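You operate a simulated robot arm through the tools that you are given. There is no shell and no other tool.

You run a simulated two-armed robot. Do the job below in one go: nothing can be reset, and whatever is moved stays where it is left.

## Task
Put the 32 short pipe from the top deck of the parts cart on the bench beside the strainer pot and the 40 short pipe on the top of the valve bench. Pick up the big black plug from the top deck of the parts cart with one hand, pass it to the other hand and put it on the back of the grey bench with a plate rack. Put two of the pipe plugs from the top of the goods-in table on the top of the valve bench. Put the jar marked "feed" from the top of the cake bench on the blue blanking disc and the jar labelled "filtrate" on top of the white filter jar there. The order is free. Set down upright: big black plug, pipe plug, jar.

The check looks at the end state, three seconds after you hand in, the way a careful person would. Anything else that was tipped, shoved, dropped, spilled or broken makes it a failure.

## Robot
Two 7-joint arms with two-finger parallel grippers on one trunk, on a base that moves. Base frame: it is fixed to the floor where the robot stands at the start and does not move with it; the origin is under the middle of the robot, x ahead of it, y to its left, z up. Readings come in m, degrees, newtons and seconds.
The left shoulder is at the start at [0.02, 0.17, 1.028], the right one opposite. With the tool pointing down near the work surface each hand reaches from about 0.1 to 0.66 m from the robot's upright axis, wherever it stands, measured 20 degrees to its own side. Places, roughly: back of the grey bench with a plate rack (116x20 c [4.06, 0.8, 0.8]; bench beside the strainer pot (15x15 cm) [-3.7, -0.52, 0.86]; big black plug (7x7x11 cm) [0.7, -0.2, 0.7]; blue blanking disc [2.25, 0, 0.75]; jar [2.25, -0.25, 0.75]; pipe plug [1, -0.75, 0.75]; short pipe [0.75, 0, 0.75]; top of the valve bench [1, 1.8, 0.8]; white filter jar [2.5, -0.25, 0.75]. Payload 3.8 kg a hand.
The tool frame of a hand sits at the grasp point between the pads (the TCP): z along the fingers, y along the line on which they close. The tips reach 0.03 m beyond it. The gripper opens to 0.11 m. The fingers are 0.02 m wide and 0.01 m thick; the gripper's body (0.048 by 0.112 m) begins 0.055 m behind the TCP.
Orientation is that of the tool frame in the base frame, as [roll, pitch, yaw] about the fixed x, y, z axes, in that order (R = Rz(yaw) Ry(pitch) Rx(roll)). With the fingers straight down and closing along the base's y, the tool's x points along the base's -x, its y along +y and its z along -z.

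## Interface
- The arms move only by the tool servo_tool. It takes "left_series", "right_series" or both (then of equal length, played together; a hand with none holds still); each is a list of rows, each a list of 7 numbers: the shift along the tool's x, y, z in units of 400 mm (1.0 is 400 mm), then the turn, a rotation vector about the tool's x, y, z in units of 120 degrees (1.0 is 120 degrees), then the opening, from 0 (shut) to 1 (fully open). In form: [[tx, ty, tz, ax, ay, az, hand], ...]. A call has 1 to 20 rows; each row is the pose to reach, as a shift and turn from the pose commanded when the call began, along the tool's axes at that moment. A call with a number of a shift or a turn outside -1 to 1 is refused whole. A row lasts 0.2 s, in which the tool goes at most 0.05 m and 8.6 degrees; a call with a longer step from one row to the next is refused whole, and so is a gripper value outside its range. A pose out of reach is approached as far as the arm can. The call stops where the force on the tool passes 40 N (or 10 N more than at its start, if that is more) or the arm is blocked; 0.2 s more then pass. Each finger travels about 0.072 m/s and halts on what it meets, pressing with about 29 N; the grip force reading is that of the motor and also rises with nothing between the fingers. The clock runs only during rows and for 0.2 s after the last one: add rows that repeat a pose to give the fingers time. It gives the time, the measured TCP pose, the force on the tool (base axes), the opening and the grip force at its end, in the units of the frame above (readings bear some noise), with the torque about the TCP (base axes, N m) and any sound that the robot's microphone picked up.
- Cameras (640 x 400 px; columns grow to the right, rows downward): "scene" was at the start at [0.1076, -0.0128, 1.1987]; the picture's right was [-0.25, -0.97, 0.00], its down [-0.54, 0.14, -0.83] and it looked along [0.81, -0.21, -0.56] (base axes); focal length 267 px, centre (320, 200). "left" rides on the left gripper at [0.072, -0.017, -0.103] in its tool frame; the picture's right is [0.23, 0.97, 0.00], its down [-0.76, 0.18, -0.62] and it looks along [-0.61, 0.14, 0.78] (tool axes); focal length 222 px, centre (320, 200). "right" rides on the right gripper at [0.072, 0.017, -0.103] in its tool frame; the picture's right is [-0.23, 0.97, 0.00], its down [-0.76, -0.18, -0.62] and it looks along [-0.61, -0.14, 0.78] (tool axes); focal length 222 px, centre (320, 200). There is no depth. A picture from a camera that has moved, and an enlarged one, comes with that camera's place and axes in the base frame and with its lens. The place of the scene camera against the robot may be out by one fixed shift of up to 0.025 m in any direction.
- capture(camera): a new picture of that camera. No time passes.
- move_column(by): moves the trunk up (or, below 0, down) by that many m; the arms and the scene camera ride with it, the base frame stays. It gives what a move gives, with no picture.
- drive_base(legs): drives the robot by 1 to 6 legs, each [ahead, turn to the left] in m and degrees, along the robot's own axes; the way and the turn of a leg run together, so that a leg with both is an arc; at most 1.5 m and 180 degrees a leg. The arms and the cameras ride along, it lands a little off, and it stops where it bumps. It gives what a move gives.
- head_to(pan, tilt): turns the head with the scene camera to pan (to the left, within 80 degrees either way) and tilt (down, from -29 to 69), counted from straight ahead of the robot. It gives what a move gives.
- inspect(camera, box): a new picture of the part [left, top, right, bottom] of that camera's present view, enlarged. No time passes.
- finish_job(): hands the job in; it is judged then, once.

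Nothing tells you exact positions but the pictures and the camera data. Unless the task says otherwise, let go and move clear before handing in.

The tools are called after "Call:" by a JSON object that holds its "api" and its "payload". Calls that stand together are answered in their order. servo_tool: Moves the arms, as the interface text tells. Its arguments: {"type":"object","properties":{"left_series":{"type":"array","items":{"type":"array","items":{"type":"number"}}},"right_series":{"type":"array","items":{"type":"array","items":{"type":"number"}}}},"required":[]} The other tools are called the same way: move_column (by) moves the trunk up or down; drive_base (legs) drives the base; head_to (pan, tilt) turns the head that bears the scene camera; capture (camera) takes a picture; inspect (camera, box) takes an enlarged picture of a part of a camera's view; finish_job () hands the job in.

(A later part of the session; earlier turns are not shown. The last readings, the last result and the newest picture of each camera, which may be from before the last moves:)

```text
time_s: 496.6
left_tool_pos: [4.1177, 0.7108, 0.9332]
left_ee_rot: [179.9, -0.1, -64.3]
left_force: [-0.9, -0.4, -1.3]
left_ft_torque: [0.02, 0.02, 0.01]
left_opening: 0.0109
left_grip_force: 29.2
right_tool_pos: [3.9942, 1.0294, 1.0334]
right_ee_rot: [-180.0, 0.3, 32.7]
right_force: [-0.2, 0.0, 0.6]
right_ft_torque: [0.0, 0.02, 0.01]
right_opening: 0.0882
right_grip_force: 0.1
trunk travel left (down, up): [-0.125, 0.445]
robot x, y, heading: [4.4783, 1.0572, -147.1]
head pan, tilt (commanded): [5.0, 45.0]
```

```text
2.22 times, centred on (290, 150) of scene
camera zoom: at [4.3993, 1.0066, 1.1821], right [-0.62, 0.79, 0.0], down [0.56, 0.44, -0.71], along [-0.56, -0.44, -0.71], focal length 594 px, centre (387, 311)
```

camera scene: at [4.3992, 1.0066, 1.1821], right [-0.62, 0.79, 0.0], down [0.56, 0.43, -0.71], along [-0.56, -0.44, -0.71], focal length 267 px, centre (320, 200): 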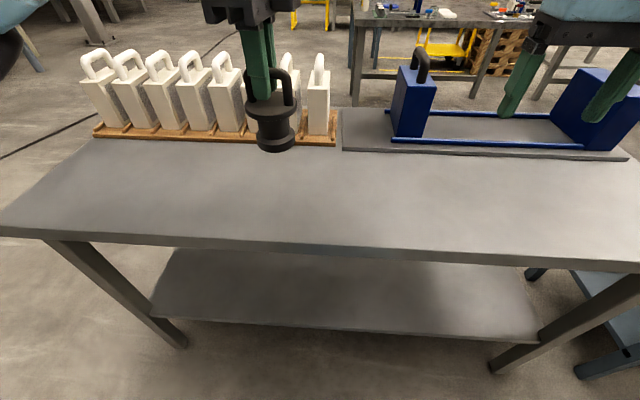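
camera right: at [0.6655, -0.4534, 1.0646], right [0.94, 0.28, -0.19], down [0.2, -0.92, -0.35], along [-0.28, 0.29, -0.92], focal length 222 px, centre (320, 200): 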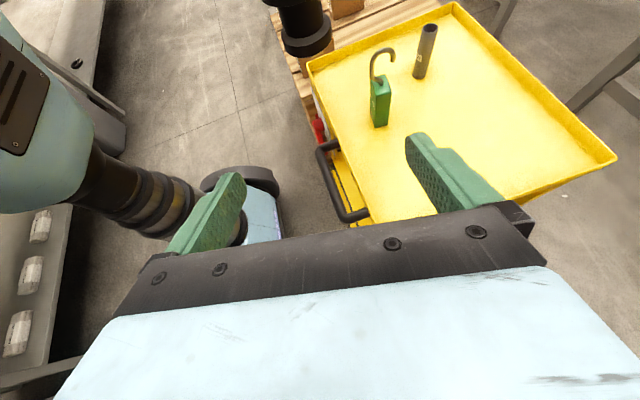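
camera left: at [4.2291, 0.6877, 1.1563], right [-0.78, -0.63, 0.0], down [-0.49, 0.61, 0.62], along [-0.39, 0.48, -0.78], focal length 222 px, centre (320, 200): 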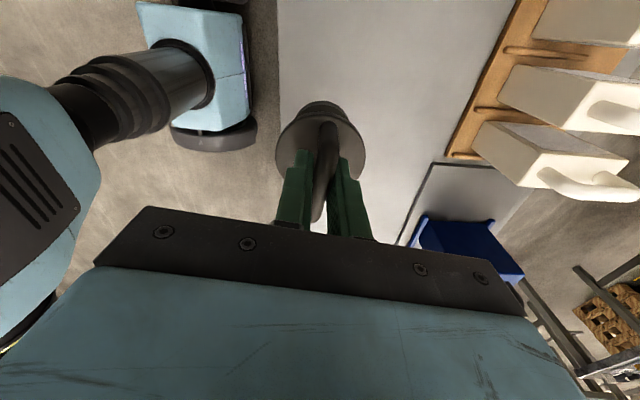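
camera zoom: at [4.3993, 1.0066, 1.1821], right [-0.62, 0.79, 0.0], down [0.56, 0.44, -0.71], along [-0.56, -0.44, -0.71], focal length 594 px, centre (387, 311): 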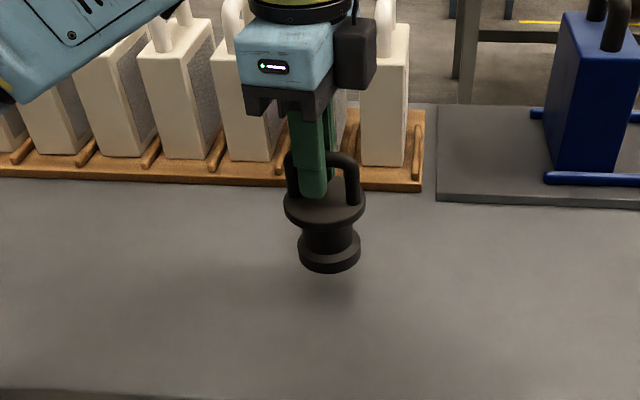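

Call:
{"api": "servo_tool", "payload": {"left_series": [[0, 0, 0.0125, 0, 0, 0, 0], [0, 0, 0.025, 0, 0, 0, 0], [0, 0, 0.0375, 0, 0, 0, 0], [0, 0, 0.05, 0, 0, 0, 0]]}}

Call:
{"api": "inspect", "payload": {"camera": "scene", "box": [240, 120, 340, 220]}}

```text
time_s: 497.6
left_tool_pos: [4.1178, 0.7096, 0.9143]
left_ee_rot: [179.9, 0.0, -64.3]
left_force: [0.0, 0.6, -1.3]
left_ft_torque: [0.03, 0.0, -0.01]
left_opening: 0.0112
left_grip_force: 28.7
right_tool_pos: [3.9938, 1.0298, 1.0334]
right_ee_rot: [180.0, 0.1, 32.7]
right_force: [-0.8, -0.1, 0.0]
right_ft_torque: [-0.01, -0.01, 0.0]
right_opening: 0.088
right_grip_force: 0.1
trunk travel left (down, up): [-0.125, 0.445]
robot x, y, heading: [4.4772, 1.0631, -147.1]
head pan, tilt (commanded): [5.0, 45.0]
```

```text
4.00 times, centred on (290, 170) of scene
camera zoom: at [4.3992, 1.0066, 1.1821], right [-0.62, 0.79, 0.0], down [0.56, 0.44, -0.71], along [-0.56, -0.44, -0.71], focal length 1069 px, centre (440, 320)
```

zoom: 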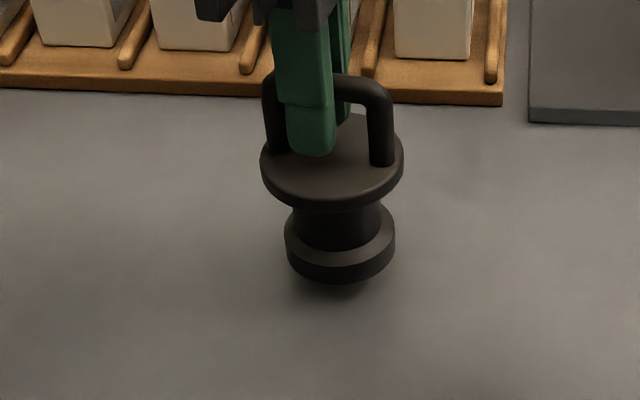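

Call:
{"api": "servo_tool", "payload": {"left_series": [[0, 0, 0.0075, 0, 0, 0, 0], [0, 0, 0.015, 0, 0, 0, 0], [0, 0, 0.02, 0, 0, 0, 0]]}}

Call:
{"api": "inspect", "payload": {"camera": "scene", "box": [240, 120, 340, 220]}}

```text
time_s: 498.4
left_tool_pos: [4.1185, 0.7108, 0.9062]
left_ee_rot: [179.9, -0.1, -64.2]
left_force: [-0.2, -0.6, -1.6]
left_ft_torque: [-0.01, 0.03, 0.03]
left_opening: 0.0109
left_grip_force: 29.1
right_tool_pos: [3.9933, 1.0285, 1.0337]
right_ee_rot: [179.9, 0.3, 32.8]
right_force: [0.3, -0.6, 0.1]
right_ft_torque: [0.01, -0.02, -0.03]
right_opening: 0.0882
right_grip_force: 0.1
trunk travel left (down, up): [-0.125, 0.445]
robot x, y, heading: [4.4793, 1.0605, -147.0]
head pan, tilt (commanded): [5.0, 45.0]
```

```text
4.00 times, centred on (290, 170) of scene
camera zoom: at [4.3992, 1.0066, 1.1821], right [-0.62, 0.79, 0.0], down [0.56, 0.44, -0.71], along [-0.56, -0.44, -0.71], focal length 1069 px, centre (440, 320)
```

zoom: 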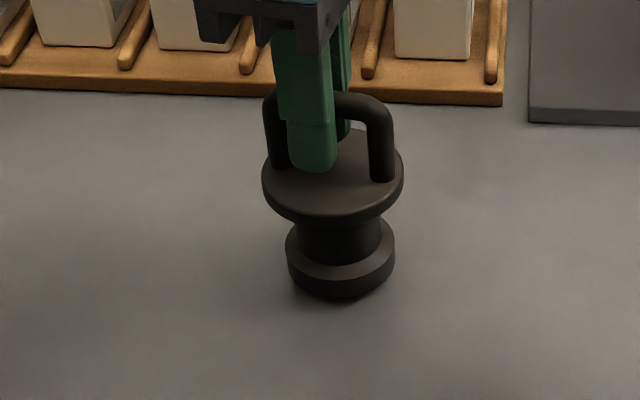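

Call:
{"api": "servo_tool", "payload": {"left_series": [[0, 0, 0.004, 0, 0, 0, 0], [0, 0, 0.008, 0, 0, 0, 0]]}}

Call:
{"api": "inspect", "payload": {"camera": "scene", "box": [240, 120, 340, 220]}}

```text
time_s: 499.0
left_tool_pos: [4.1191, 0.71, 0.9027]
left_ee_rot: [180.0, 0.0, -64.3]
left_force: [-0.3, -0.2, -1.2]
left_ft_torque: [0.0, -0.03, -0.02]
left_opening: 0.0113
left_grip_force: 28.8
right_tool_pos: [3.9918, 1.0285, 1.0334]
right_ee_rot: [180.0, 0.1, 32.6]
right_force: [-0.6, 0.0, -0.6]
right_ft_torque: [0.02, -0.04, 0.05]
right_opening: 0.088
right_grip_force: 0.0
trunk travel left (down, up): [-0.125, 0.445]
robot x, y, heading: [4.483, 1.0593, -147.2]
head pan, tilt (commanded): [5.0, 45.0]
```

```text
4.00 times, centred on (290, 170) of scene
camera zoom: at [4.3992, 1.0066, 1.1821], right [-0.62, 0.79, 0.0], down [0.56, 0.44, -0.71], along [-0.56, -0.44, -0.71], focal length 1069 px, centre (440, 320)
```

zoom: 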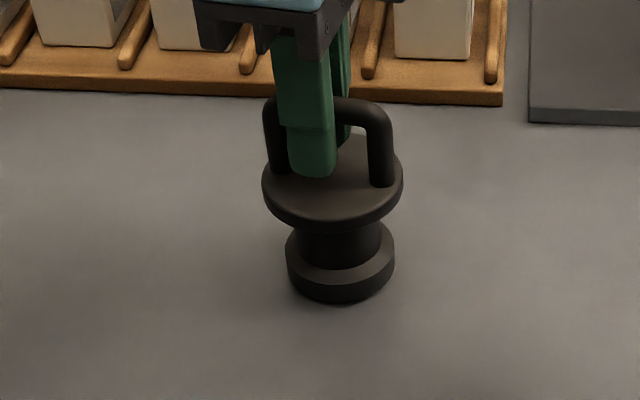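

Nearly touching. A couple more millimetres.

Call:
{"api": "servo_tool", "payload": {"left_series": [[0, 0, 0.004, 0, 0, 0, 0], [0, 0, 0.008, 0, 0, 0, 0]]}}

```text
time_s: 499.6
left_tool_pos: [4.1192, 0.7109, 0.8992]
left_ee_rot: [179.8, -0.1, -64.3]
left_force: [-0.8, -0.7, 5.8]
left_ft_torque: [0.0, -0.03, 0.0]
left_opening: 0.011
left_grip_force: 29.0
right_tool_pos: [3.9928, 1.0295, 1.0344]
right_ee_rot: [179.9, 0.3, 32.7]
right_force: [-0.3, -0.4, 0.5]
right_ft_torque: [-0.01, 0.0, 0.01]
right_opening: 0.0882
right_grip_force: 0.0
trunk travel left (down, up): [-0.125, 0.445]
robot x, y, heading: [4.483, 1.0561, -146.9]
head pan, tilt (commanded): [5.0, 45.0]
```

Contact. I open the left fingers slightly and lift straight up.

Call:
{"api": "servo_tool", "payload": {"left_series": [[0, 0, 0.001, 0, 0, 0, 0.1], [0, 0, 0.001, 0, 0, 0, 0.2], [0, 0, 0.001, 0, 0, 0, 0.35], [0, 0, 0.001, 0, 0, 0, 0.4], [0, 0, 0.001, 0, 0, 0, 0.4], [0, 0, 0.001, 0, 0, 0, 0.4]]}}

Call:
{"api": "inspect", "payload": {"camera": "scene", "box": [240, 120, 340, 220]}}

Call:
{"api": "servo_tool", "payload": {"left_series": [[0, 0, -0.03, 0, 0, 0, 0.4], [0, 0, -0.08, 0, 0, 0, 0.4], [0, 0, -0.16, 0, 0, 0, 0.4], [0, 0, -0.26, 0, 0, 0, 0.4], [0, 0, -0.36, 0, 0, 0, 0.4], [0, 0, -0.42, 0, 0, 0, 0.4]]}}

Call:
{"api": "capture", "payload": {"camera": "scene"}}

```text
time_s: 501.0
left_tool_pos: [4.1191, 0.7115, 0.8997]
left_ee_rot: [179.9, -0.2, -64.4]
left_force: [-0.3, -0.8, 0.0]
left_ft_torque: [0.0, -0.02, -0.05]
left_opening: 0.044
left_grip_force: 0.0
right_tool_pos: [3.994, 1.0282, 1.0334]
right_ee_rot: [179.9, 0.2, 32.8]
right_force: [-0.1, 0.0, -0.5]
right_ft_torque: [0.03, -0.01, -0.02]
right_opening: 0.0879
right_grip_force: 0.0
trunk travel left (down, up): [-0.125, 0.445]
robot x, y, heading: [4.4795, 1.0628, -147.1]
head pan, tilt (commanded): [5.0, 45.0]
```

```text
4.00 times, centred on (290, 170) of scene
camera zoom: at [4.3993, 1.0066, 1.1821], right [-0.62, 0.79, 0.0], down [0.56, 0.44, -0.71], along [-0.56, -0.44, -0.71], focal length 1069 px, centre (440, 320)
```

zoom: 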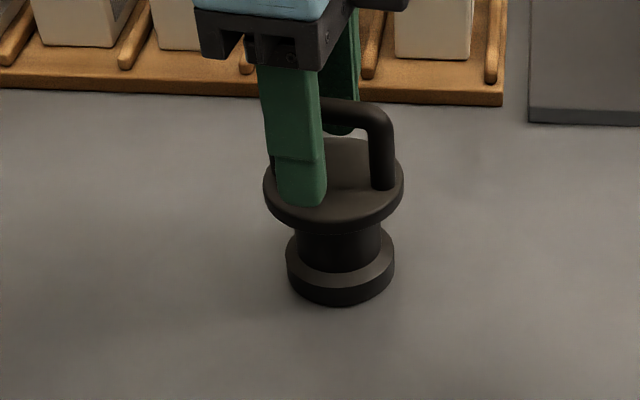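

```text
time_s: 502.4
left_tool_pos: [4.1194, 0.7104, 1.0643]
left_ee_rot: [179.9, -0.1, -64.3]
left_force: [0.3, -0.1, 0.5]
left_ft_torque: [-0.05, 0.0, -0.03]
left_opening: 0.0439
left_grip_force: 0.1
right_tool_pos: [3.9937, 1.0285, 1.0346]
right_ee_rot: [180.0, 0.2, 32.7]
right_force: [0.0, 0.4, 0.7]
right_ft_torque: [-0.03, -0.02, 0.04]
right_opening: 0.0879
right_grip_force: 0.0
trunk travel left (down, up): [-0.125, 0.445]
robot x, y, heading: [4.4788, 1.0561, -147.0]
head pan, tilt (commanded): [5.0, 45.0]
```

```text
taken
camera scene: at [4.3994, 1.0068, 1.1821], right [-0.62, 0.79, 0.0], down [0.56, 0.44, -0.71], along [-0.56, -0.44, -0.71], focal length 267 px, centre (320, 200)
```

scene: 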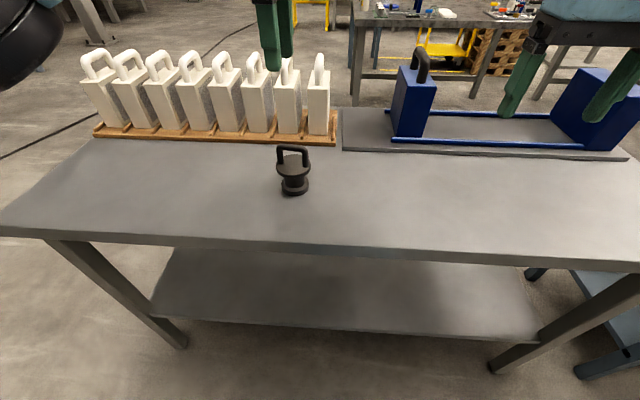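

The black plug stands upright on the back strip. I straighten the left wrist and drive round to the cake bench for the jars.

Call:
{"api": "servo_tool", "payload": {"left_series": [[0, 0, -0.05, 0, 0, -0.0673, 0.6], [0, 0, -0.1, 0, 0, -0.1346, 0.6], [0, 0, -0.1, 0, 0, -0.2019, 0.6], [0, 0, -0.1, 0, 0, -0.2692, 0.6], [0, 0, -0.1, 0, 0, -0.3365, 0.6], [0, 0, -0.1, 0, 0, -0.4038, 0.6], [0, 0, -0.1, 0, 0, -0.4711, 0.6], [0, 0, -0.1, 0, 0, -0.5384, 0.6], [0, 0, -0.1, 0, 0, -0.6057, 0.6], [0, 0, -0.1, 0, 0, -0.673, 0.6], [0, 0, -0.1, 0, 0, -0.7403, 0.6], [0, 0, -0.1, 0, 0, -0.8076, 0.6]]}}

Call:
{"api": "drive_base", "payload": {"legs": [[-0.2, 0], [0, 90], [1.35, 0], [0, -90], [1.45, 0]]}}

Call:
{"api": "head_to", "payload": {"pan": -20, "tilt": 20}}

Call:
{"api": "capture", "payload": {"camera": "scene"}}

```text
time_s: 505.0
left_tool_pos: [4.1185, 0.7112, 1.1061]
left_ee_rot: [179.9, 0.1, 32.8]
left_force: [0.2, 0.4, 0.5]
left_ft_torque: [0.02, -0.02, 0.01]
left_opening: 0.0662
left_grip_force: 0.1
right_tool_pos: [3.9927, 1.0283, 1.0349]
right_ee_rot: [179.9, 0.1, 32.7]
right_force: [-0.7, -0.3, -0.6]
right_ft_torque: [0.04, -0.03, 0.0]
right_opening: 0.088
right_grip_force: 0.0
trunk travel left (down, up): [-0.125, 0.445]
robot x, y, heading: [4.4801, 1.0584, -147.0]
head pan, tilt (commanded): [5.0, 45.0]
```

```text
time_s: 527.4
left_tool_pos: [3.832, -1.0975, 1.1056]
left_ee_rot: [179.9, 0.0, 33.4]
left_force: [-1.1, 0.6, 0.3]
left_ft_torque: [-0.01, 0.02, 0.03]
left_opening: 0.0661
left_grip_force: 0.0
right_tool_pos: [3.7014, -0.7815, 1.0339]
right_ee_rot: [-180.0, 0.2, 33.5]
right_force: [0.8, 0.5, -1.2]
right_ft_torque: [-0.03, 0.01, 0.01]
right_opening: 0.0877
right_grip_force: 0.0
trunk travel left (down, up): [-0.125, 0.445]
robot x, y, heading: [4.1868, -0.7432, -146.3]
head pan, tilt (commanded): [5.0, 45.0]
```

```text
time_s: 528.3
left_tool_pos: [3.8313, -1.0971, 1.1053]
left_ee_rot: [180.0, 0.2, 33.4]
left_force: [0.8, -0.4, -0.4]
left_ft_torque: [-0.01, 0.0, 0.0]
left_opening: 0.0661
left_grip_force: 0.1
right_tool_pos: [3.7019, -0.7822, 1.0332]
right_ee_rot: [-179.9, 0.2, 33.5]
right_force: [-0.3, -0.9, 0.1]
right_ft_torque: [0.01, 0.0, 0.0]
right_opening: 0.0881
right_grip_force: 0.1
trunk travel left (down, up): [-0.125, 0.445]
robot x, y, heading: [4.1877, -0.7467, -145.9]
head pan, tilt (commanded): [-20.0, 20.0]
```

```text
taken
camera scene: at [4.0807, -0.7691, 1.2207], right [-0.24, 0.97, 0.0], down [0.33, 0.08, -0.94], along [-0.91, -0.22, -0.34], focal length 267 px, centre (320, 200)
```

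scene: 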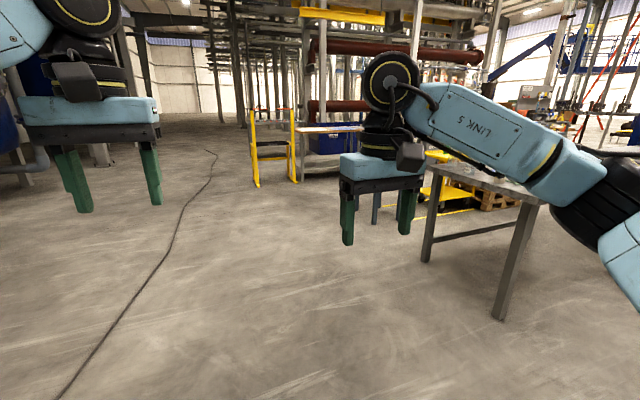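

Call:
{"api": "drive_base", "payload": {"legs": [[0, -24.5], [1.33, 0], [0, -65.7]]}}

Call:
{"api": "head_to", "payload": {"pan": 0, "tilt": 25}}

Call:
{"api": "capture", "payload": {"camera": "scene"}}

Call:
{"api": "inspect", "payload": {"camera": "scene", "box": [200, 100, 460, 262]}}

```text
time_s: 538.9
left_tool_pos: [2.5611, -0.5994, 1.1058]
left_ee_rot: [179.9, 0.0, -56.4]
left_force: [0.1, 0.4, 0.0]
left_ft_torque: [-0.01, -0.03, -0.03]
left_opening: 0.066
left_grip_force: 0.1
right_tool_pos: [2.8759, -0.466, 1.0332]
right_ee_rot: [-179.9, 0.1, -56.5]
right_force: [-0.3, -0.2, 0.0]
right_ft_torque: [-0.04, 0.0, 0.0]
right_opening: 0.0883
right_grip_force: 0.0
trunk travel left (down, up): [-0.125, 0.445]
robot x, y, heading: [2.9168, -0.9585, 123.6]
head pan, tilt (commanded): [-20.0, 20.0]
```

```text
time_s: 539.8
left_tool_pos: [2.5609, -0.5987, 1.1057]
left_ee_rot: [179.9, 0.2, -56.4]
left_force: [-1.4, -0.1, -0.1]
left_ft_torque: [-0.01, 0.01, 0.0]
left_opening: 0.0661
left_grip_force: 0.0
right_tool_pos: [2.8764, -0.4675, 1.0346]
right_ee_rot: [180.0, 0.1, -56.4]
right_force: [-0.2, -0.1, 1.0]
right_ft_torque: [-0.02, 0.0, 0.01]
right_opening: 0.088
right_grip_force: 0.1
trunk travel left (down, up): [-0.125, 0.445]
robot x, y, heading: [2.916, -0.9546, 124.1]
head pan, tilt (commanded): [0.0, 25.0]
```

```text
taken
camera scene: at [2.8526, -0.851, 1.2127], right [0.83, 0.56, 0.0], down [0.24, -0.35, -0.91], along [-0.51, 0.75, -0.42], focal length 267 px, centre (320, 200)
```

scene: 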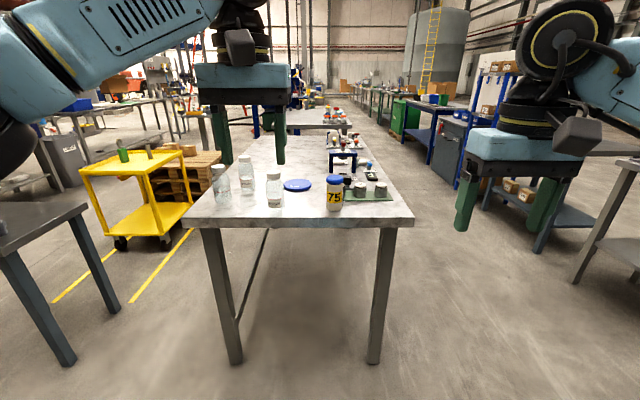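

```text
2.46 times, centred on (330, 181) of scene
camera zoom: at [2.8526, -0.851, 1.2127], right [0.83, 0.56, 0.0], down [0.24, -0.35, -0.91], along [-0.51, 0.75, -0.42], focal length 658 px, centre (295, 247)
```

zoom: 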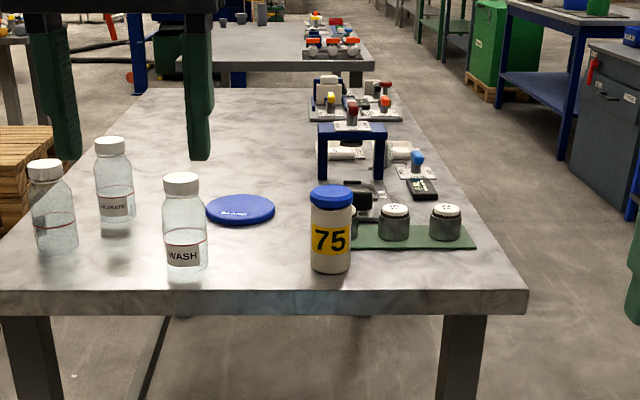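

From the south-east end I see all items: FEED (left, label facing away), FILTRATE, WASH, the blue disc and the white filter jar "75". I retract the right hand and drive close to the bench end.

Call:
{"api": "servo_tool", "payload": {"right_series": [[0.08, -0.06, -0.02, 0, 0, 0, 0.5], [0.16, -0.12, -0.04, 0, 0, 0, 0.5], [0.24, -0.18, -0.06, 0, 0, 0, 0.5], [0.32, -0.24, -0.08, 0, 0, 0, 0.5], [0.4, -0.3, -0.1, 0, 0, 0, 0.5], [0.45, -0.35, -0.1, 0, 0, 0, 0.5]]}}

Call:
{"api": "drive_base", "payload": {"legs": [[0, 10], [0.725, 0], [0, -10]]}}

Call:
{"api": "head_to", "payload": {"pan": 0, "tilt": 40}}

Call:
{"api": "capture", "payload": {"camera": "scene"}}

Call:
{"api": "capture", "payload": {"camera": "left"}}

```text
time_s: 541.1
left_tool_pos: [2.5602, -0.5994, 1.1053]
left_ee_rot: [-180.0, 0.2, -56.4]
left_force: [-0.3, 0.1, 0.2]
left_ft_torque: [0.01, 0.02, -0.02]
left_opening: 0.066
left_grip_force: 0.1
right_tool_pos: [3.084, -0.5391, 1.0701]
right_ee_rot: [179.8, 0.1, -56.3]
right_force: [-1.0, -0.5, 0.2]
right_ft_torque: [0.0, -0.02, -0.01]
right_opening: 0.0548
right_grip_force: 0.0
right hand out of reach, approached as far as the arm can: row 6
trunk travel left (down, up): [-0.125, 0.445]
robot x, y, heading: [2.9202, -0.9539, 124.0]
head pan, tilt (commanded): [0.0, 25.0]
```

```text
time_s: 546.6
left_tool_pos: [2.0556, -0.0738, 1.1055]
left_ee_rot: [179.9, 0.0, -56.3]
left_force: [-0.2, -0.2, 0.3]
left_ft_torque: [-0.01, -0.03, 0.01]
left_opening: 0.0659
left_grip_force: 0.1
right_tool_pos: [2.5767, -0.0128, 1.0708]
right_ee_rot: [179.8, 0.2, -56.4]
right_force: [0.2, 0.8, 0.8]
right_ft_torque: [0.0, 0.0, 0.03]
right_opening: 0.0547
right_grip_force: 0.1
trunk travel left (down, up): [-0.125, 0.445]
robot x, y, heading: [2.4081, -0.4293, 123.7]
head pan, tilt (commanded): [0.0, 25.0]
stopped in leg 3: the robot was blocked; the commanded pose is now the measured one
```

```text
time_s: 547.4
left_tool_pos: [2.0548, -0.0723, 1.1061]
left_ee_rot: [179.9, 0.2, -56.4]
left_force: [-0.1, 0.0, 0.5]
left_ft_torque: [0.0, -0.01, 0.02]
left_opening: 0.0659
left_grip_force: 0.0
right_tool_pos: [2.5777, -0.0129, 1.0713]
right_ee_rot: [179.9, 0.3, -56.4]
right_force: [0.6, 0.1, -0.2]
right_ft_torque: [0.0, 0.02, 0.04]
right_opening: 0.055
right_grip_force: 0.0
trunk travel left (down, up): [-0.125, 0.445]
robot x, y, heading: [2.406, -0.4288, 123.8]
head pan, tilt (commanded): [0.0, 40.0]
```

```text
taken
camera scene: at [2.3501, -0.3312, 1.1894], right [0.83, 0.56, 0.0], down [0.36, -0.53, -0.77], along [-0.43, 0.64, -0.64], focal length 267 px, centre (320, 200)
```

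scene: 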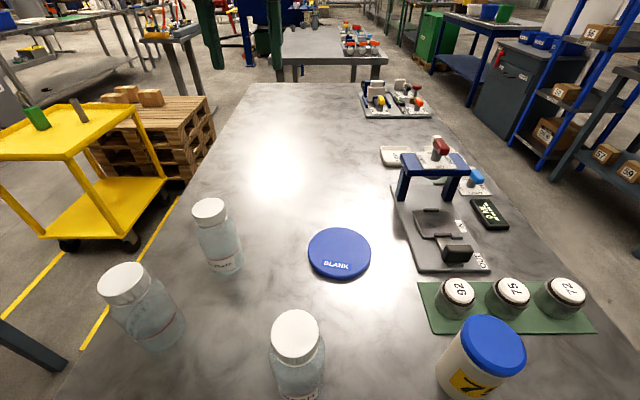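

```text
taken
camera left: at [2.1088, -0.1245, 1.2092], right [-0.69, -0.73, 0.0], down [-0.57, 0.54, 0.63], along [-0.46, 0.43, -0.78], focal length 222 px, centre (320, 200)
```

left: 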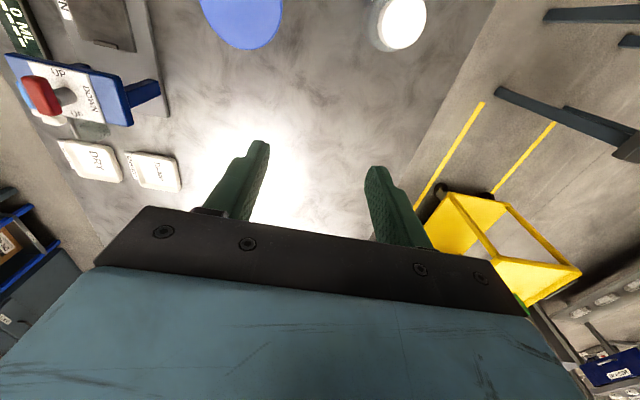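

Everything still stands. The base just touched at the end of the turn, so I back off 3 cm, then look at the jars from above with the left wrist camera.

Call:
{"api": "drive_base", "payload": {"legs": [[-0.03, 0]]}}

Call:
{"api": "servo_tool", "payload": {"left_series": [[0.1, 0.05, 0, 0, 0, 0, 0.8], [0.2, 0.1, 0, 0, 0, 0, 0.9], [0.3, 0.15, 0, 0, 0, 0, 1], [0.4, 0.2, 0, 0, 0, 0, 1], [0.45, 0.22, 0, 0, 0, 0, 1]]}}

Call:
{"api": "capture", "payload": {"camera": "left"}}

Call:
{"api": "capture", "payload": {"camera": "scene"}}

Call:
{"api": "capture", "payload": {"camera": "right"}}

```text
time_s: 548.2
left_tool_pos: [2.0727, -0.0979, 1.1075]
left_ee_rot: [179.9, 0.2, -56.6]
left_force: [0.8, -0.1, 0.6]
left_ft_torque: [0.03, 0.0, 0.02]
left_opening: 0.0658
left_grip_force: 0.1
right_tool_pos: [2.5944, -0.0391, 1.071]
right_ee_rot: [179.9, 0.2, -56.4]
right_force: [0.4, 0.1, 0.6]
right_ft_torque: [0.0, -0.01, -0.01]
right_opening: 0.0549
right_grip_force: 0.0
trunk travel left (down, up): [-0.125, 0.445]
robot x, y, heading: [2.4278, -0.4502, 123.8]
head pan, tilt (commanded): [0.0, 40.0]
```

```text
time_s: 549.4
left_tool_pos: [2.0988, -0.296, 1.1028]
left_ee_rot: [179.9, 0.1, -56.5]
left_force: [-0.3, -0.6, 0.1]
left_ft_torque: [0.03, -0.01, -0.01]
left_opening: 0.1099
left_grip_force: 0.0
right_tool_pos: [2.5951, -0.0374, 1.0705]
right_ee_rot: [179.8, 0.2, -56.4]
right_force: [0.7, 1.6, 1.0]
right_ft_torque: [0.01, -0.02, -0.04]
right_opening: 0.055
right_grip_force: 0.1
trunk travel left (down, up): [-0.125, 0.445]
robot x, y, heading: [2.4272, -0.4527, 123.7]
head pan, tilt (commanded): [0.0, 40.0]
```

```text
taken
camera left: at [2.1531, -0.3473, 1.2065], right [-0.69, -0.73, 0.0], down [-0.57, 0.54, 0.63], along [-0.46, 0.43, -0.78], focal length 222 px, centre (320, 200)
```

left: 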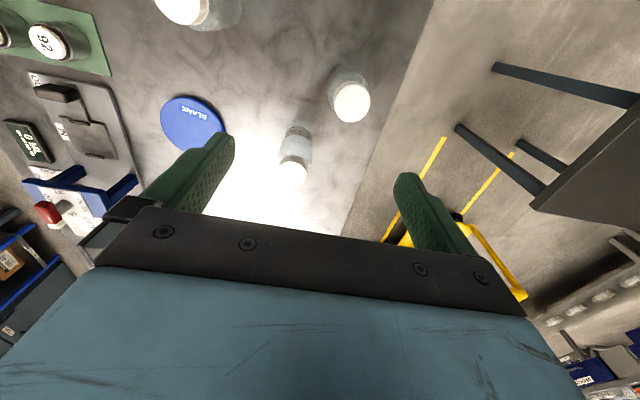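

```text
taken
camera scene: at [2.3669, -0.3563, 1.1894], right [0.83, 0.56, 0.0], down [0.36, -0.53, -0.77], along [-0.43, 0.64, -0.64], focal length 267 px, centre (320, 200)
```

scene: 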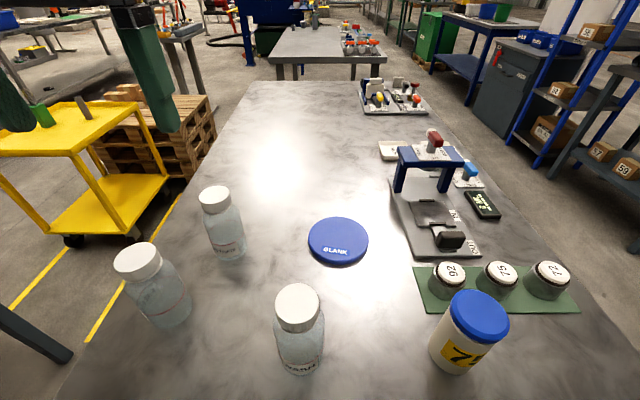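

```text
taken
camera right: at [2.6184, -0.1068, 1.1729], right [-0.94, -0.35, 0.0], down [-0.27, 0.73, 0.63], along [-0.22, 0.59, -0.78], focal length 222 px, centre (320, 200)
```

right: 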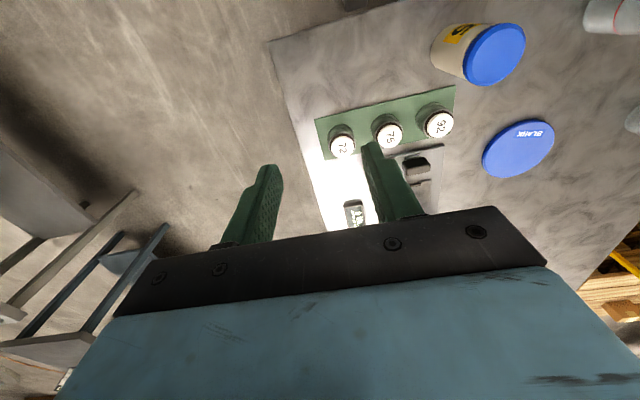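

Wrist triangulation: jar caps at z≈0.91, bench ≈0.775, FEED at (2.069, -0.319), FILTRATE at (2.048, -0.19), disc at (2.208, -0.062). I move the left hand above FEED and check alignment.

Call:
{"api": "servo_tool", "payload": {"left_series": [[0.004, 0.046, 0, 0, 0, 0, 1], [0.0085, 0.093, 0, 0, 0, 0, 1], [0.0085, 0.093, 0.08, 0, 0, 0, 1], [0.0085, 0.093, 0.16, 0, 0, 0, 1], [0.0085, 0.093, 0.22, 0, 0, 0, 1], [0.0085, 0.093, 0.22, 0, 0, 0, 1]]}}

Call:
{"api": "capture", "payload": {"camera": "left"}}

Call:
{"api": "capture", "payload": {"camera": "scene"}}

```text
time_s: 550.8
left_tool_pos: [2.0698, -0.3204, 1.0175]
left_ee_rot: [180.0, 0.2, -56.5]
left_force: [-0.6, -0.5, 0.5]
left_ft_torque: [0.0, -0.01, -0.04]
left_opening: 0.11
left_grip_force: 0.0
right_tool_pos: [2.5934, -0.0369, 1.0702]
right_ee_rot: [179.9, 0.2, -56.5]
right_force: [0.3, 0.5, -1.0]
right_ft_torque: [0.01, -0.02, -0.03]
right_opening: 0.0551
right_grip_force: 0.1
trunk travel left (down, up): [-0.125, 0.445]
robot x, y, heading: [2.4222, -0.4528, 123.6]
head pan, tilt (commanded): [0.0, 40.0]
```

```text
taken
camera left: at [2.1241, -0.3707, 1.121], right [-0.69, -0.73, 0.0], down [-0.57, 0.54, 0.63], along [-0.46, 0.43, -0.78], focal length 222 px, centre (320, 200)
```

left: 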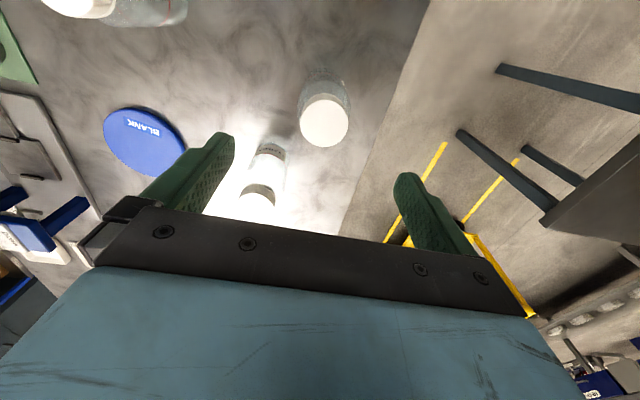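

```text
taken
camera scene: at [2.3669, -0.3561, 1.1893], right [0.83, 0.56, 0.0], down [0.36, -0.53, -0.77], along [-0.43, 0.64, -0.64], focal length 267 px, centre (320, 200)
```

scene: 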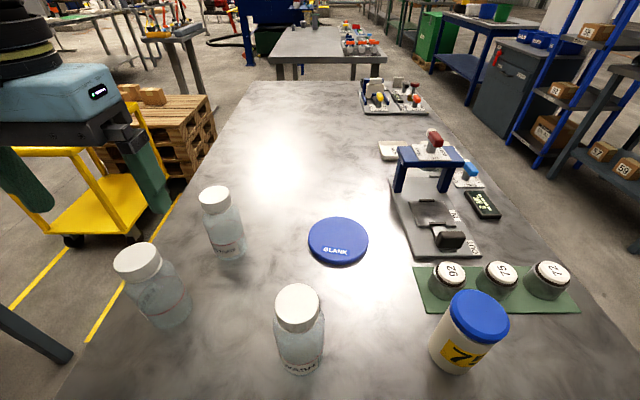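

FEED is on the hand's axis. I lower the open fingers around its upper body.

Call:
{"api": "servo_tool", "payload": {"left_series": [[0, 0.01, 0.08, 0, 0, 0, 1], [0, 0.01, 0.16, 0, 0, 0, 1], [0, 0.01, 0.24, 0, 0, 0, 1], [0, 0.01, 0.3, 0, 0, 0, 1], [0, 0.01, 0.35, 0, 0, 0, 1], [0, 0.01, 0.385, 0, 0, 0, 1], [0, 0.01, 0.385, 0, 0, 0, 1]]}}

Call:
{"api": "capture", "payload": {"camera": "left"}}

Call:
{"api": "inspect", "payload": {"camera": "scene", "box": [40, 140, 260, 340]}}

```text
time_s: 552.4
left_tool_pos: [2.0641, -0.3209, 0.8622]
left_ee_rot: [179.9, 0.2, -56.4]
left_force: [-0.5, 0.0, 1.7]
left_ft_torque: [-0.04, -0.01, 0.01]
left_opening: 0.11
left_grip_force: 0.0
right_tool_pos: [2.5931, -0.0378, 1.0704]
right_ee_rot: [179.9, 0.1, -56.4]
right_force: [0.8, -0.5, -0.7]
right_ft_torque: [-0.04, 0.01, 0.02]
right_opening: 0.0552
right_grip_force: 0.1
trunk travel left (down, up): [-0.125, 0.445]
robot x, y, heading: [2.423, -0.4549, 123.8]
head pan, tilt (commanded): [0.0, 40.0]
```

```text
taken
camera left: at [2.1185, -0.3736, 0.9658], right [-0.69, -0.73, 0.0], down [-0.57, 0.54, 0.63], along [-0.46, 0.43, -0.78], focal length 222 px, centre (320, 200)
```

left: 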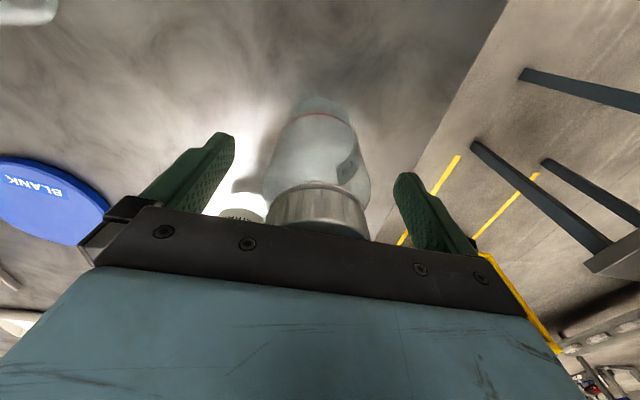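

```text
2.00 times, centred on (150, 240) of scene
camera zoom: at [2.3669, -0.3561, 1.1893], right [0.83, 0.56, 0.0], down [0.36, -0.53, -0.77], along [-0.43, 0.64, -0.64], focal length 534 px, centre (660, 120)
```

zoom: 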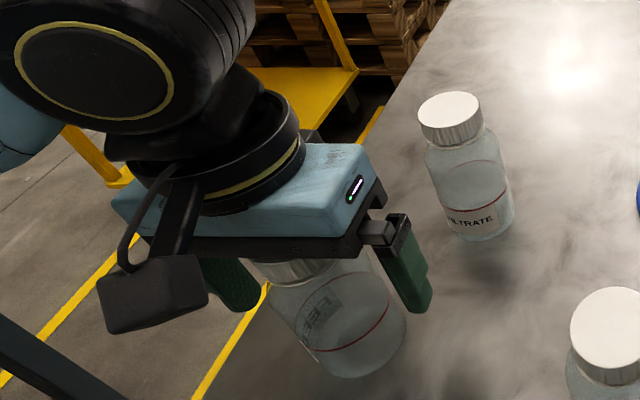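

FEED (mirrored label visible through the glass) is between the fingers. I close gently around its body.

Call:
{"api": "servo_tool", "payload": {"left_series": [[0, 0, 0, 0, 0, 0, 0.8], [0, 0, 0, 0, 0, 0, 0.65], [0, 0, 0, 0, 0, 0, 0.5], [0, 0, 0, 0, 0, 0, 0.3], [0, 0, 0, 0, 0, 0, 0], [0, 0, 0, 0, 0, 0, 0], [0, 0, 0, 0, 0, 0, 0]]}}

Call:
{"api": "capture", "payload": {"camera": "left"}}

Call:
{"api": "inspect", "payload": {"camera": "scene", "box": [40, 140, 260, 340]}}

```text
time_s: 554.0
left_tool_pos: [2.0644, -0.3224, 0.8622]
left_ee_rot: [179.9, 0.2, -56.4]
left_force: [-0.4, -0.4, 1.6]
left_ft_torque: [0.03, -0.02, -0.01]
left_opening: 0.0589
left_grip_force: 29.0
right_tool_pos: [2.5934, -0.0375, 1.0699]
right_ee_rot: [180.0, 0.3, -56.4]
right_force: [0.3, 0.4, -0.5]
right_ft_torque: [0.01, 0.0, 0.01]
right_opening: 0.0553
right_grip_force: 0.0
trunk travel left (down, up): [-0.125, 0.445]
robot x, y, heading: [2.4284, -0.4497, 124.0]
head pan, tilt (commanded): [0.0, 40.0]
```

```text
taken
camera left: at [2.1186, -0.3736, 0.9661], right [-0.69, -0.73, 0.0], down [-0.57, 0.54, 0.63], along [-0.46, 0.43, -0.78], focal length 222 px, centre (320, 200)
```

left: 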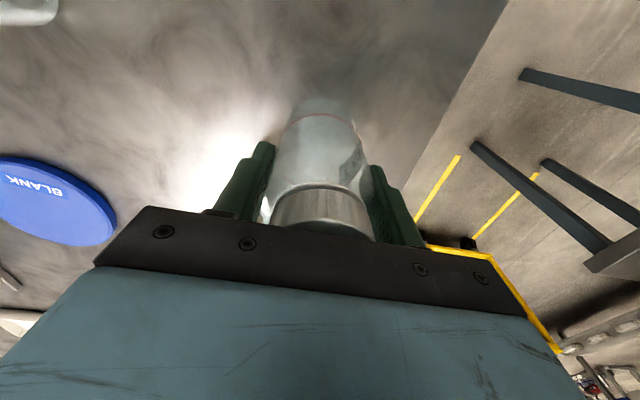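

```text
2.00 times, centred on (150, 240) of scene
camera zoom: at [2.3669, -0.3561, 1.1893], right [0.83, 0.56, 0.0], down [0.36, -0.53, -0.77], along [-0.43, 0.64, -0.64], focal length 534 px, centre (660, 120)
```

zoom: 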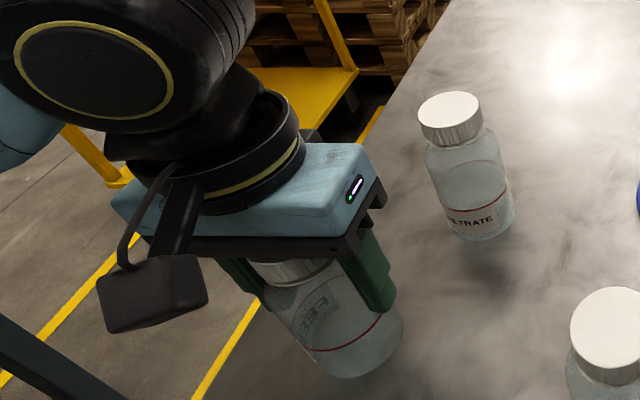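

Gripped. I lift it well above the other caps.

Call:
{"api": "servo_tool", "payload": {"left_series": [[0, 0, -0.02, 0, 0, 0, 0], [0, 0, -0.08, 0, 0, 0, 0], [0, 0, -0.16, 0, 0, 0, 0], [0, 0, -0.24, 0, 0, 0, 0], [0, 0, -0.32, 0, 0, 0, 0], [0, 0, -0.4, 0, 0, 0, 0], [0, 0, -0.45, 0, 0, 0, 0], [0, 0, -0.45, 0, 0, 0, 0]]}}

Call:
{"api": "capture", "payload": {"camera": "scene"}}

Call:
{"api": "capture", "payload": {"camera": "left"}}

```text
time_s: 555.8
left_tool_pos: [2.0642, -0.3214, 1.0425]
left_ee_rot: [179.9, 0.2, -56.5]
left_force: [-0.5, 0.9, -0.2]
left_ft_torque: [0.0, -0.03, -0.01]
left_opening: 0.0587
left_grip_force: 28.5
right_tool_pos: [2.5933, -0.0371, 1.0701]
right_ee_rot: [179.9, 0.1, -56.3]
right_force: [-0.3, 0.0, 0.6]
right_ft_torque: [0.0, -0.02, -0.03]
right_opening: 0.0549
right_grip_force: 0.0
trunk travel left (down, up): [-0.125, 0.445]
robot x, y, heading: [2.427, -0.4554, 123.9]
head pan, tilt (commanded): [0.0, 40.0]
```

```text
taken
camera scene: at [2.3668, -0.3561, 1.1893], right [0.83, 0.56, 0.0], down [0.36, -0.53, -0.77], along [-0.43, 0.64, -0.64], focal length 267 px, centre (320, 200)
```

scene: 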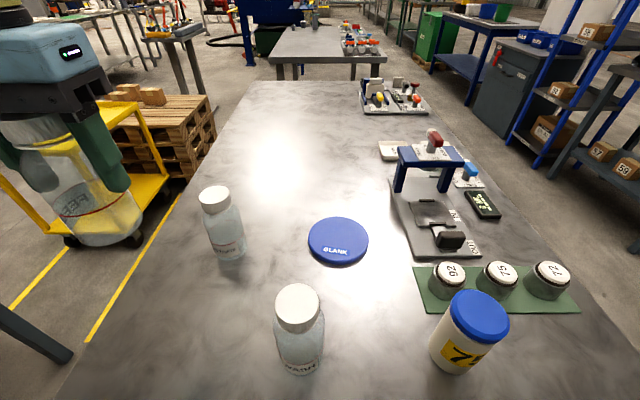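

```text
taken
camera left: at [2.1183, -0.3727, 1.1465], right [-0.69, -0.73, 0.0], down [-0.57, 0.54, 0.63], along [-0.46, 0.43, -0.78], focal length 222 px, centre (320, 200)
```

left: 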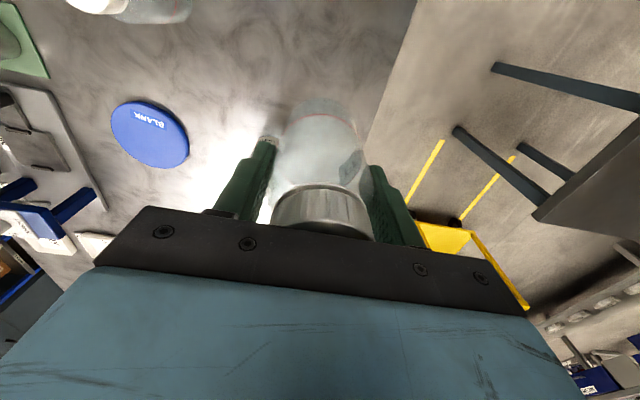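

FEED is held well. I carry it over the centre of the blue disc (2.2075, -0.063) and lower to just above it.

Call:
{"api": "servo_tool", "payload": {"left_series": [[-0.049, -0.0936, 0, 0, 0, 0, 0], [-0.097, -0.187, 0, 0, 0, 0, 0], [-0.146, -0.281, 0, 0, 0, 0, 0], [-0.195, -0.374, 0, 0, 0, 0, 0], [-0.244, -0.468, 0, 0, 0, 0, 0], [-0.292, -0.561, 0, 0, 0, 0, 0], [-0.341, -0.655, 0, 0, 0, 0, 0], [-0.341, -0.655, 0, 0, 0, 0, 0]]}}

Call:
{"api": "capture", "payload": {"camera": "left"}}

Call:
{"api": "capture", "payload": {"camera": "scene"}}

```text
time_s: 557.6
left_tool_pos: [2.207, -0.0639, 1.0412]
left_ee_rot: [179.9, 0.2, -56.5]
left_force: [0.4, -0.6, -0.5]
left_ft_torque: [-0.02, -0.02, -0.04]
left_opening: 0.0586
left_grip_force: 29.3
right_tool_pos: [2.5937, -0.0383, 1.0704]
right_ee_rot: [179.9, 0.1, -56.4]
right_force: [0.2, -0.4, -0.2]
right_ft_torque: [-0.02, 0.0, 0.0]
right_opening: 0.0549
right_grip_force: 0.0
trunk travel left (down, up): [-0.125, 0.445]
robot x, y, heading: [2.425, -0.4554, 124.2]
head pan, tilt (commanded): [0.0, 40.0]
```

```text
taken
camera left: at [2.2613, -0.114, 1.1445], right [-0.69, -0.73, 0.0], down [-0.57, 0.54, 0.63], along [-0.46, 0.43, -0.78], focal length 222 px, centre (320, 200)
```

left: 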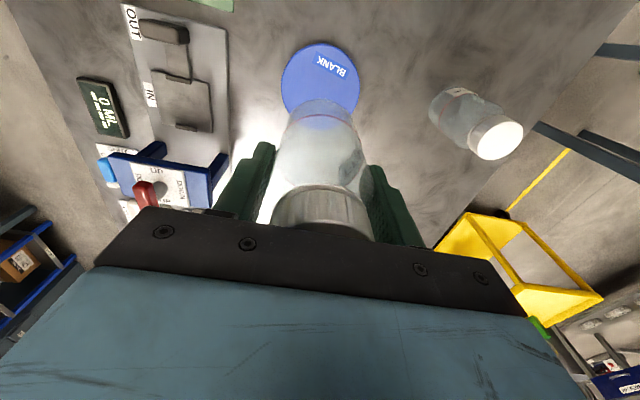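

```text
taken
camera scene: at [2.3666, -0.3563, 1.1893], right [0.83, 0.56, 0.0], down [0.36, -0.53, -0.77], along [-0.43, 0.64, -0.64], focal length 267 px, centre (320, 200)
```

scene: 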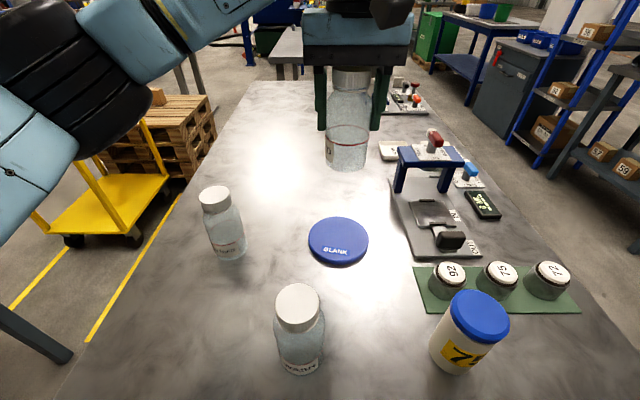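

Call:
{"api": "inspect", "payload": {"camera": "left", "box": [260, 20, 380, 130]}}

Call:
{"api": "inspect", "payload": {"camera": "right", "box": [400, 0, 640, 190]}}

```text
3.64 times, centred on (320, 75) of left
camera zoom: at [2.2613, -0.114, 1.1445], right [-0.69, -0.73, 0.0], down [-0.57, 0.54, 0.63], along [-0.46, 0.43, -0.78], focal length 808 px, centre (320, 654)
```

zoom: 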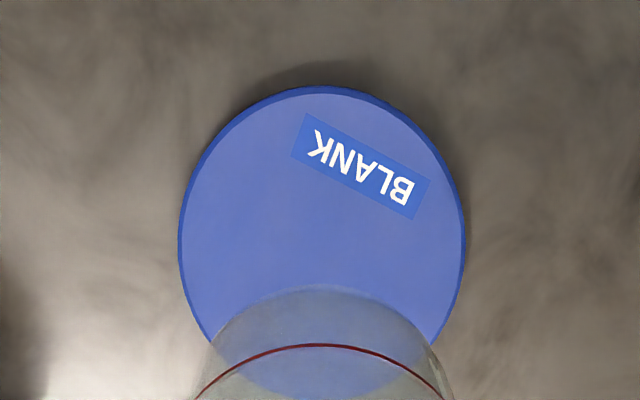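

```text
2.11 times, centred on (520, 95) of right
camera zoom: at [2.6181, -0.1067, 1.1729], right [-0.94, -0.35, 0.0], down [-0.27, 0.73, 0.63], along [-0.22, 0.59, -0.78], focal length 468 px, centre (-101, 421)
```

zoom: 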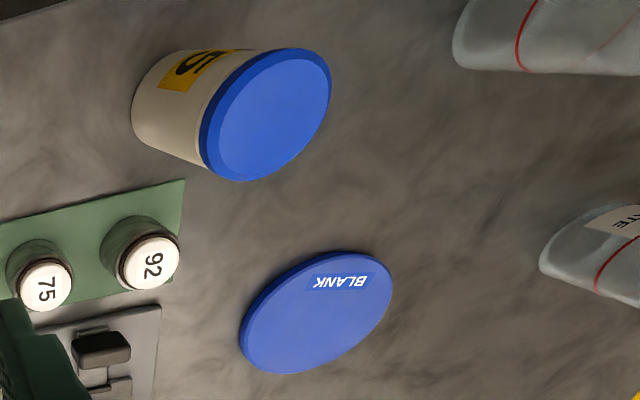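

The disc is centred exactly under the jar. I lower it.

Call:
{"api": "servo_tool", "payload": {"left_series": [[0, 0, 0.08, 0, 0, 0, 0], [0, 0, 0.16, 0, 0, 0, 0], [0, 0, 0.24, 0, 0, 0, 0], [0, 0, 0.31, 0, 0, 0, 0], [0, 0, 0.355, 0, 0, 0, 0], [0, 0, 0.375, 0, 0, 0, 0], [0, 0, 0.375, 0, 0, 0, 0]]}}

Call:
{"api": "inspect", "payload": {"camera": "scene", "box": [260, 140, 420, 290]}}

```text
time_s: 559.2
left_tool_pos: [2.2077, -0.0636, 0.8932]
left_ee_rot: [179.8, 0.2, -56.3]
left_force: [-0.5, -0.6, -0.8]
left_ft_torque: [0.01, 0.01, 0.0]
left_opening: 0.0588
left_grip_force: 28.9
right_tool_pos: [2.5949, -0.0379, 1.0705]
right_ee_rot: [179.9, 0.3, -56.5]
right_force: [0.1, -0.6, 0.1]
right_ft_torque: [0.01, 0.01, 0.03]
right_opening: 0.0549
right_grip_force: 0.1
trunk travel left (down, up): [-0.125, 0.445]
robot x, y, heading: [2.4261, -0.4543, 123.9]
head pan, tilt (commanded): [0.0, 40.0]
```

```text
2.67 times, centred on (340, 215) of scene
camera zoom: at [2.3669, -0.3561, 1.1893], right [0.83, 0.56, 0.0], down [0.36, -0.53, -0.77], along [-0.43, 0.64, -0.64], focal length 712 px, centre (267, 160)
```

zoom: 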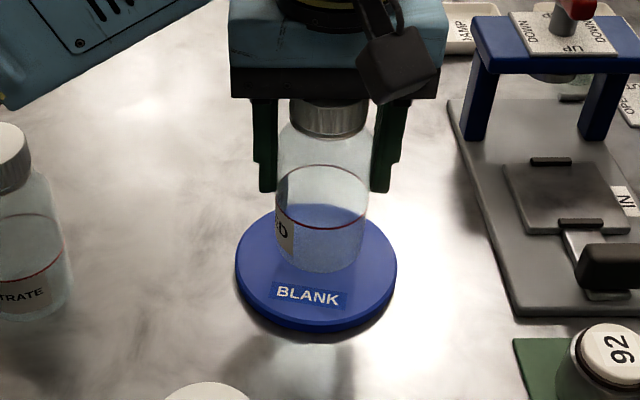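

Call:
{"api": "servo_tool", "payload": {"left_series": [[0, 0, 0.01, 0, 0, 0, 0], [0, 0, 0.02, 0, 0, 0, 0], [0, 0, 0.03, 0, 0, 0, 0]]}}

Call:
{"api": "inspect", "payload": {"camera": "scene", "box": [260, 140, 420, 290]}}

```text
time_s: 560.0
left_tool_pos: [2.2078, -0.0631, 0.8823]
left_ee_rot: [179.9, 0.2, -56.4]
left_force: [-0.4, -0.2, -1.1]
left_ft_torque: [-0.01, -0.03, 0.01]
left_opening: 0.0589
left_grip_force: 28.9
right_tool_pos: [2.5945, -0.0376, 1.0701]
right_ee_rot: [179.9, 0.3, -56.4]
right_force: [-0.3, 0.8, 0.3]
right_ft_torque: [0.01, -0.02, -0.01]
right_opening: 0.0548
right_grip_force: 0.0
trunk travel left (down, up): [-0.125, 0.445]
robot x, y, heading: [2.4242, -0.4543, 123.9]
head pan, tilt (commanded): [0.0, 40.0]
```

```text
2.67 times, centred on (340, 215) of scene
camera zoom: at [2.3668, -0.3561, 1.1893], right [0.83, 0.56, 0.0], down [0.36, -0.53, -0.77], along [-0.43, 0.64, -0.64], focal length 712 px, centre (267, 160)
```

zoom: 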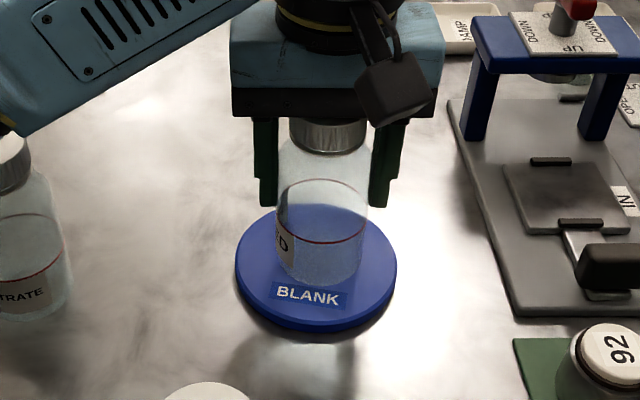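

Call:
{"api": "servo_tool", "payload": {"left_series": [[0, 0, 0.005, 0, 0, 0, 0], [0, 0, 0.01, 0, 0, 0, 0], [0, 0, 0.015, 0, 0, 0, 0]]}}

```text
time_s: 560.8
left_tool_pos: [2.2067, -0.0642, 0.8757]
left_ee_rot: [179.9, 0.1, -56.6]
left_force: [-0.6, 0.0, -0.6]
left_ft_torque: [0.02, -0.03, -0.01]
left_opening: 0.0589
left_grip_force: 28.8
right_tool_pos: [2.5935, -0.0372, 1.0698]
right_ee_rot: [180.0, 0.2, -56.5]
right_force: [0.1, 0.5, -0.1]
right_ft_torque: [0.01, 0.02, 0.0]
right_opening: 0.0552
right_grip_force: 0.0
trunk travel left (down, up): [-0.125, 0.445]
robot x, y, heading: [2.4264, -0.4541, 124.1]
head pan, tilt (commanded): [0.0, 40.0]
```

Call:
{"api": "servo_tool", "payload": {"left_series": [[0, 0, 0.004, 0, 0, 0, 0], [0, 0, 0.008, 0, 0, 0, 0]]}}

Call:
{"api": "inspect", "payload": {"camera": "scene", "box": [260, 140, 420, 290]}}

```text
time_s: 561.4
left_tool_pos: [2.2078, -0.0653, 0.874]
left_ee_rot: [179.9, 0.4, -56.4]
left_force: [-2.8, -0.6, 16.1]
left_ft_torque: [-0.15, 0.11, 0.0]
left_opening: 0.0589
left_grip_force: 29.3
right_tool_pos: [2.5937, -0.0391, 1.0708]
right_ee_rot: [180.0, 0.2, -56.5]
right_force: [-0.7, -0.4, -0.5]
right_ft_torque: [0.01, -0.02, 0.03]
right_opening: 0.0552
right_grip_force: 0.2
trunk travel left (down, up): [-0.125, 0.445]
robot x, y, heading: [2.4246, -0.4531, 124.0]
head pan, tilt (commanded): [0.0, 40.0]
```

```text
2.67 times, centred on (340, 215) of scene
camera zoom: at [2.367, -0.357, 1.1896], right [0.83, 0.56, 0.0], down [0.36, -0.53, -0.77], along [-0.43, 0.64, -0.64], focal length 712 px, centre (267, 160)
```

zoom: 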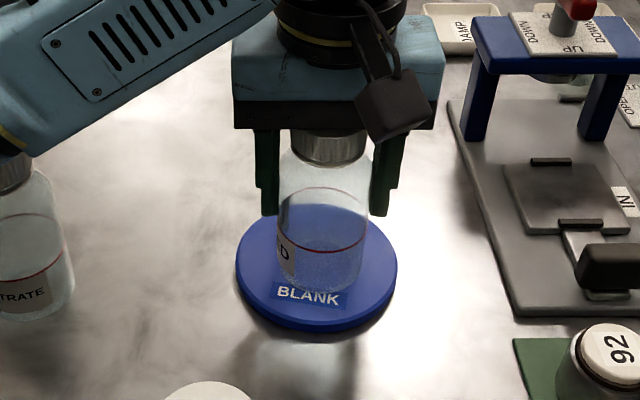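

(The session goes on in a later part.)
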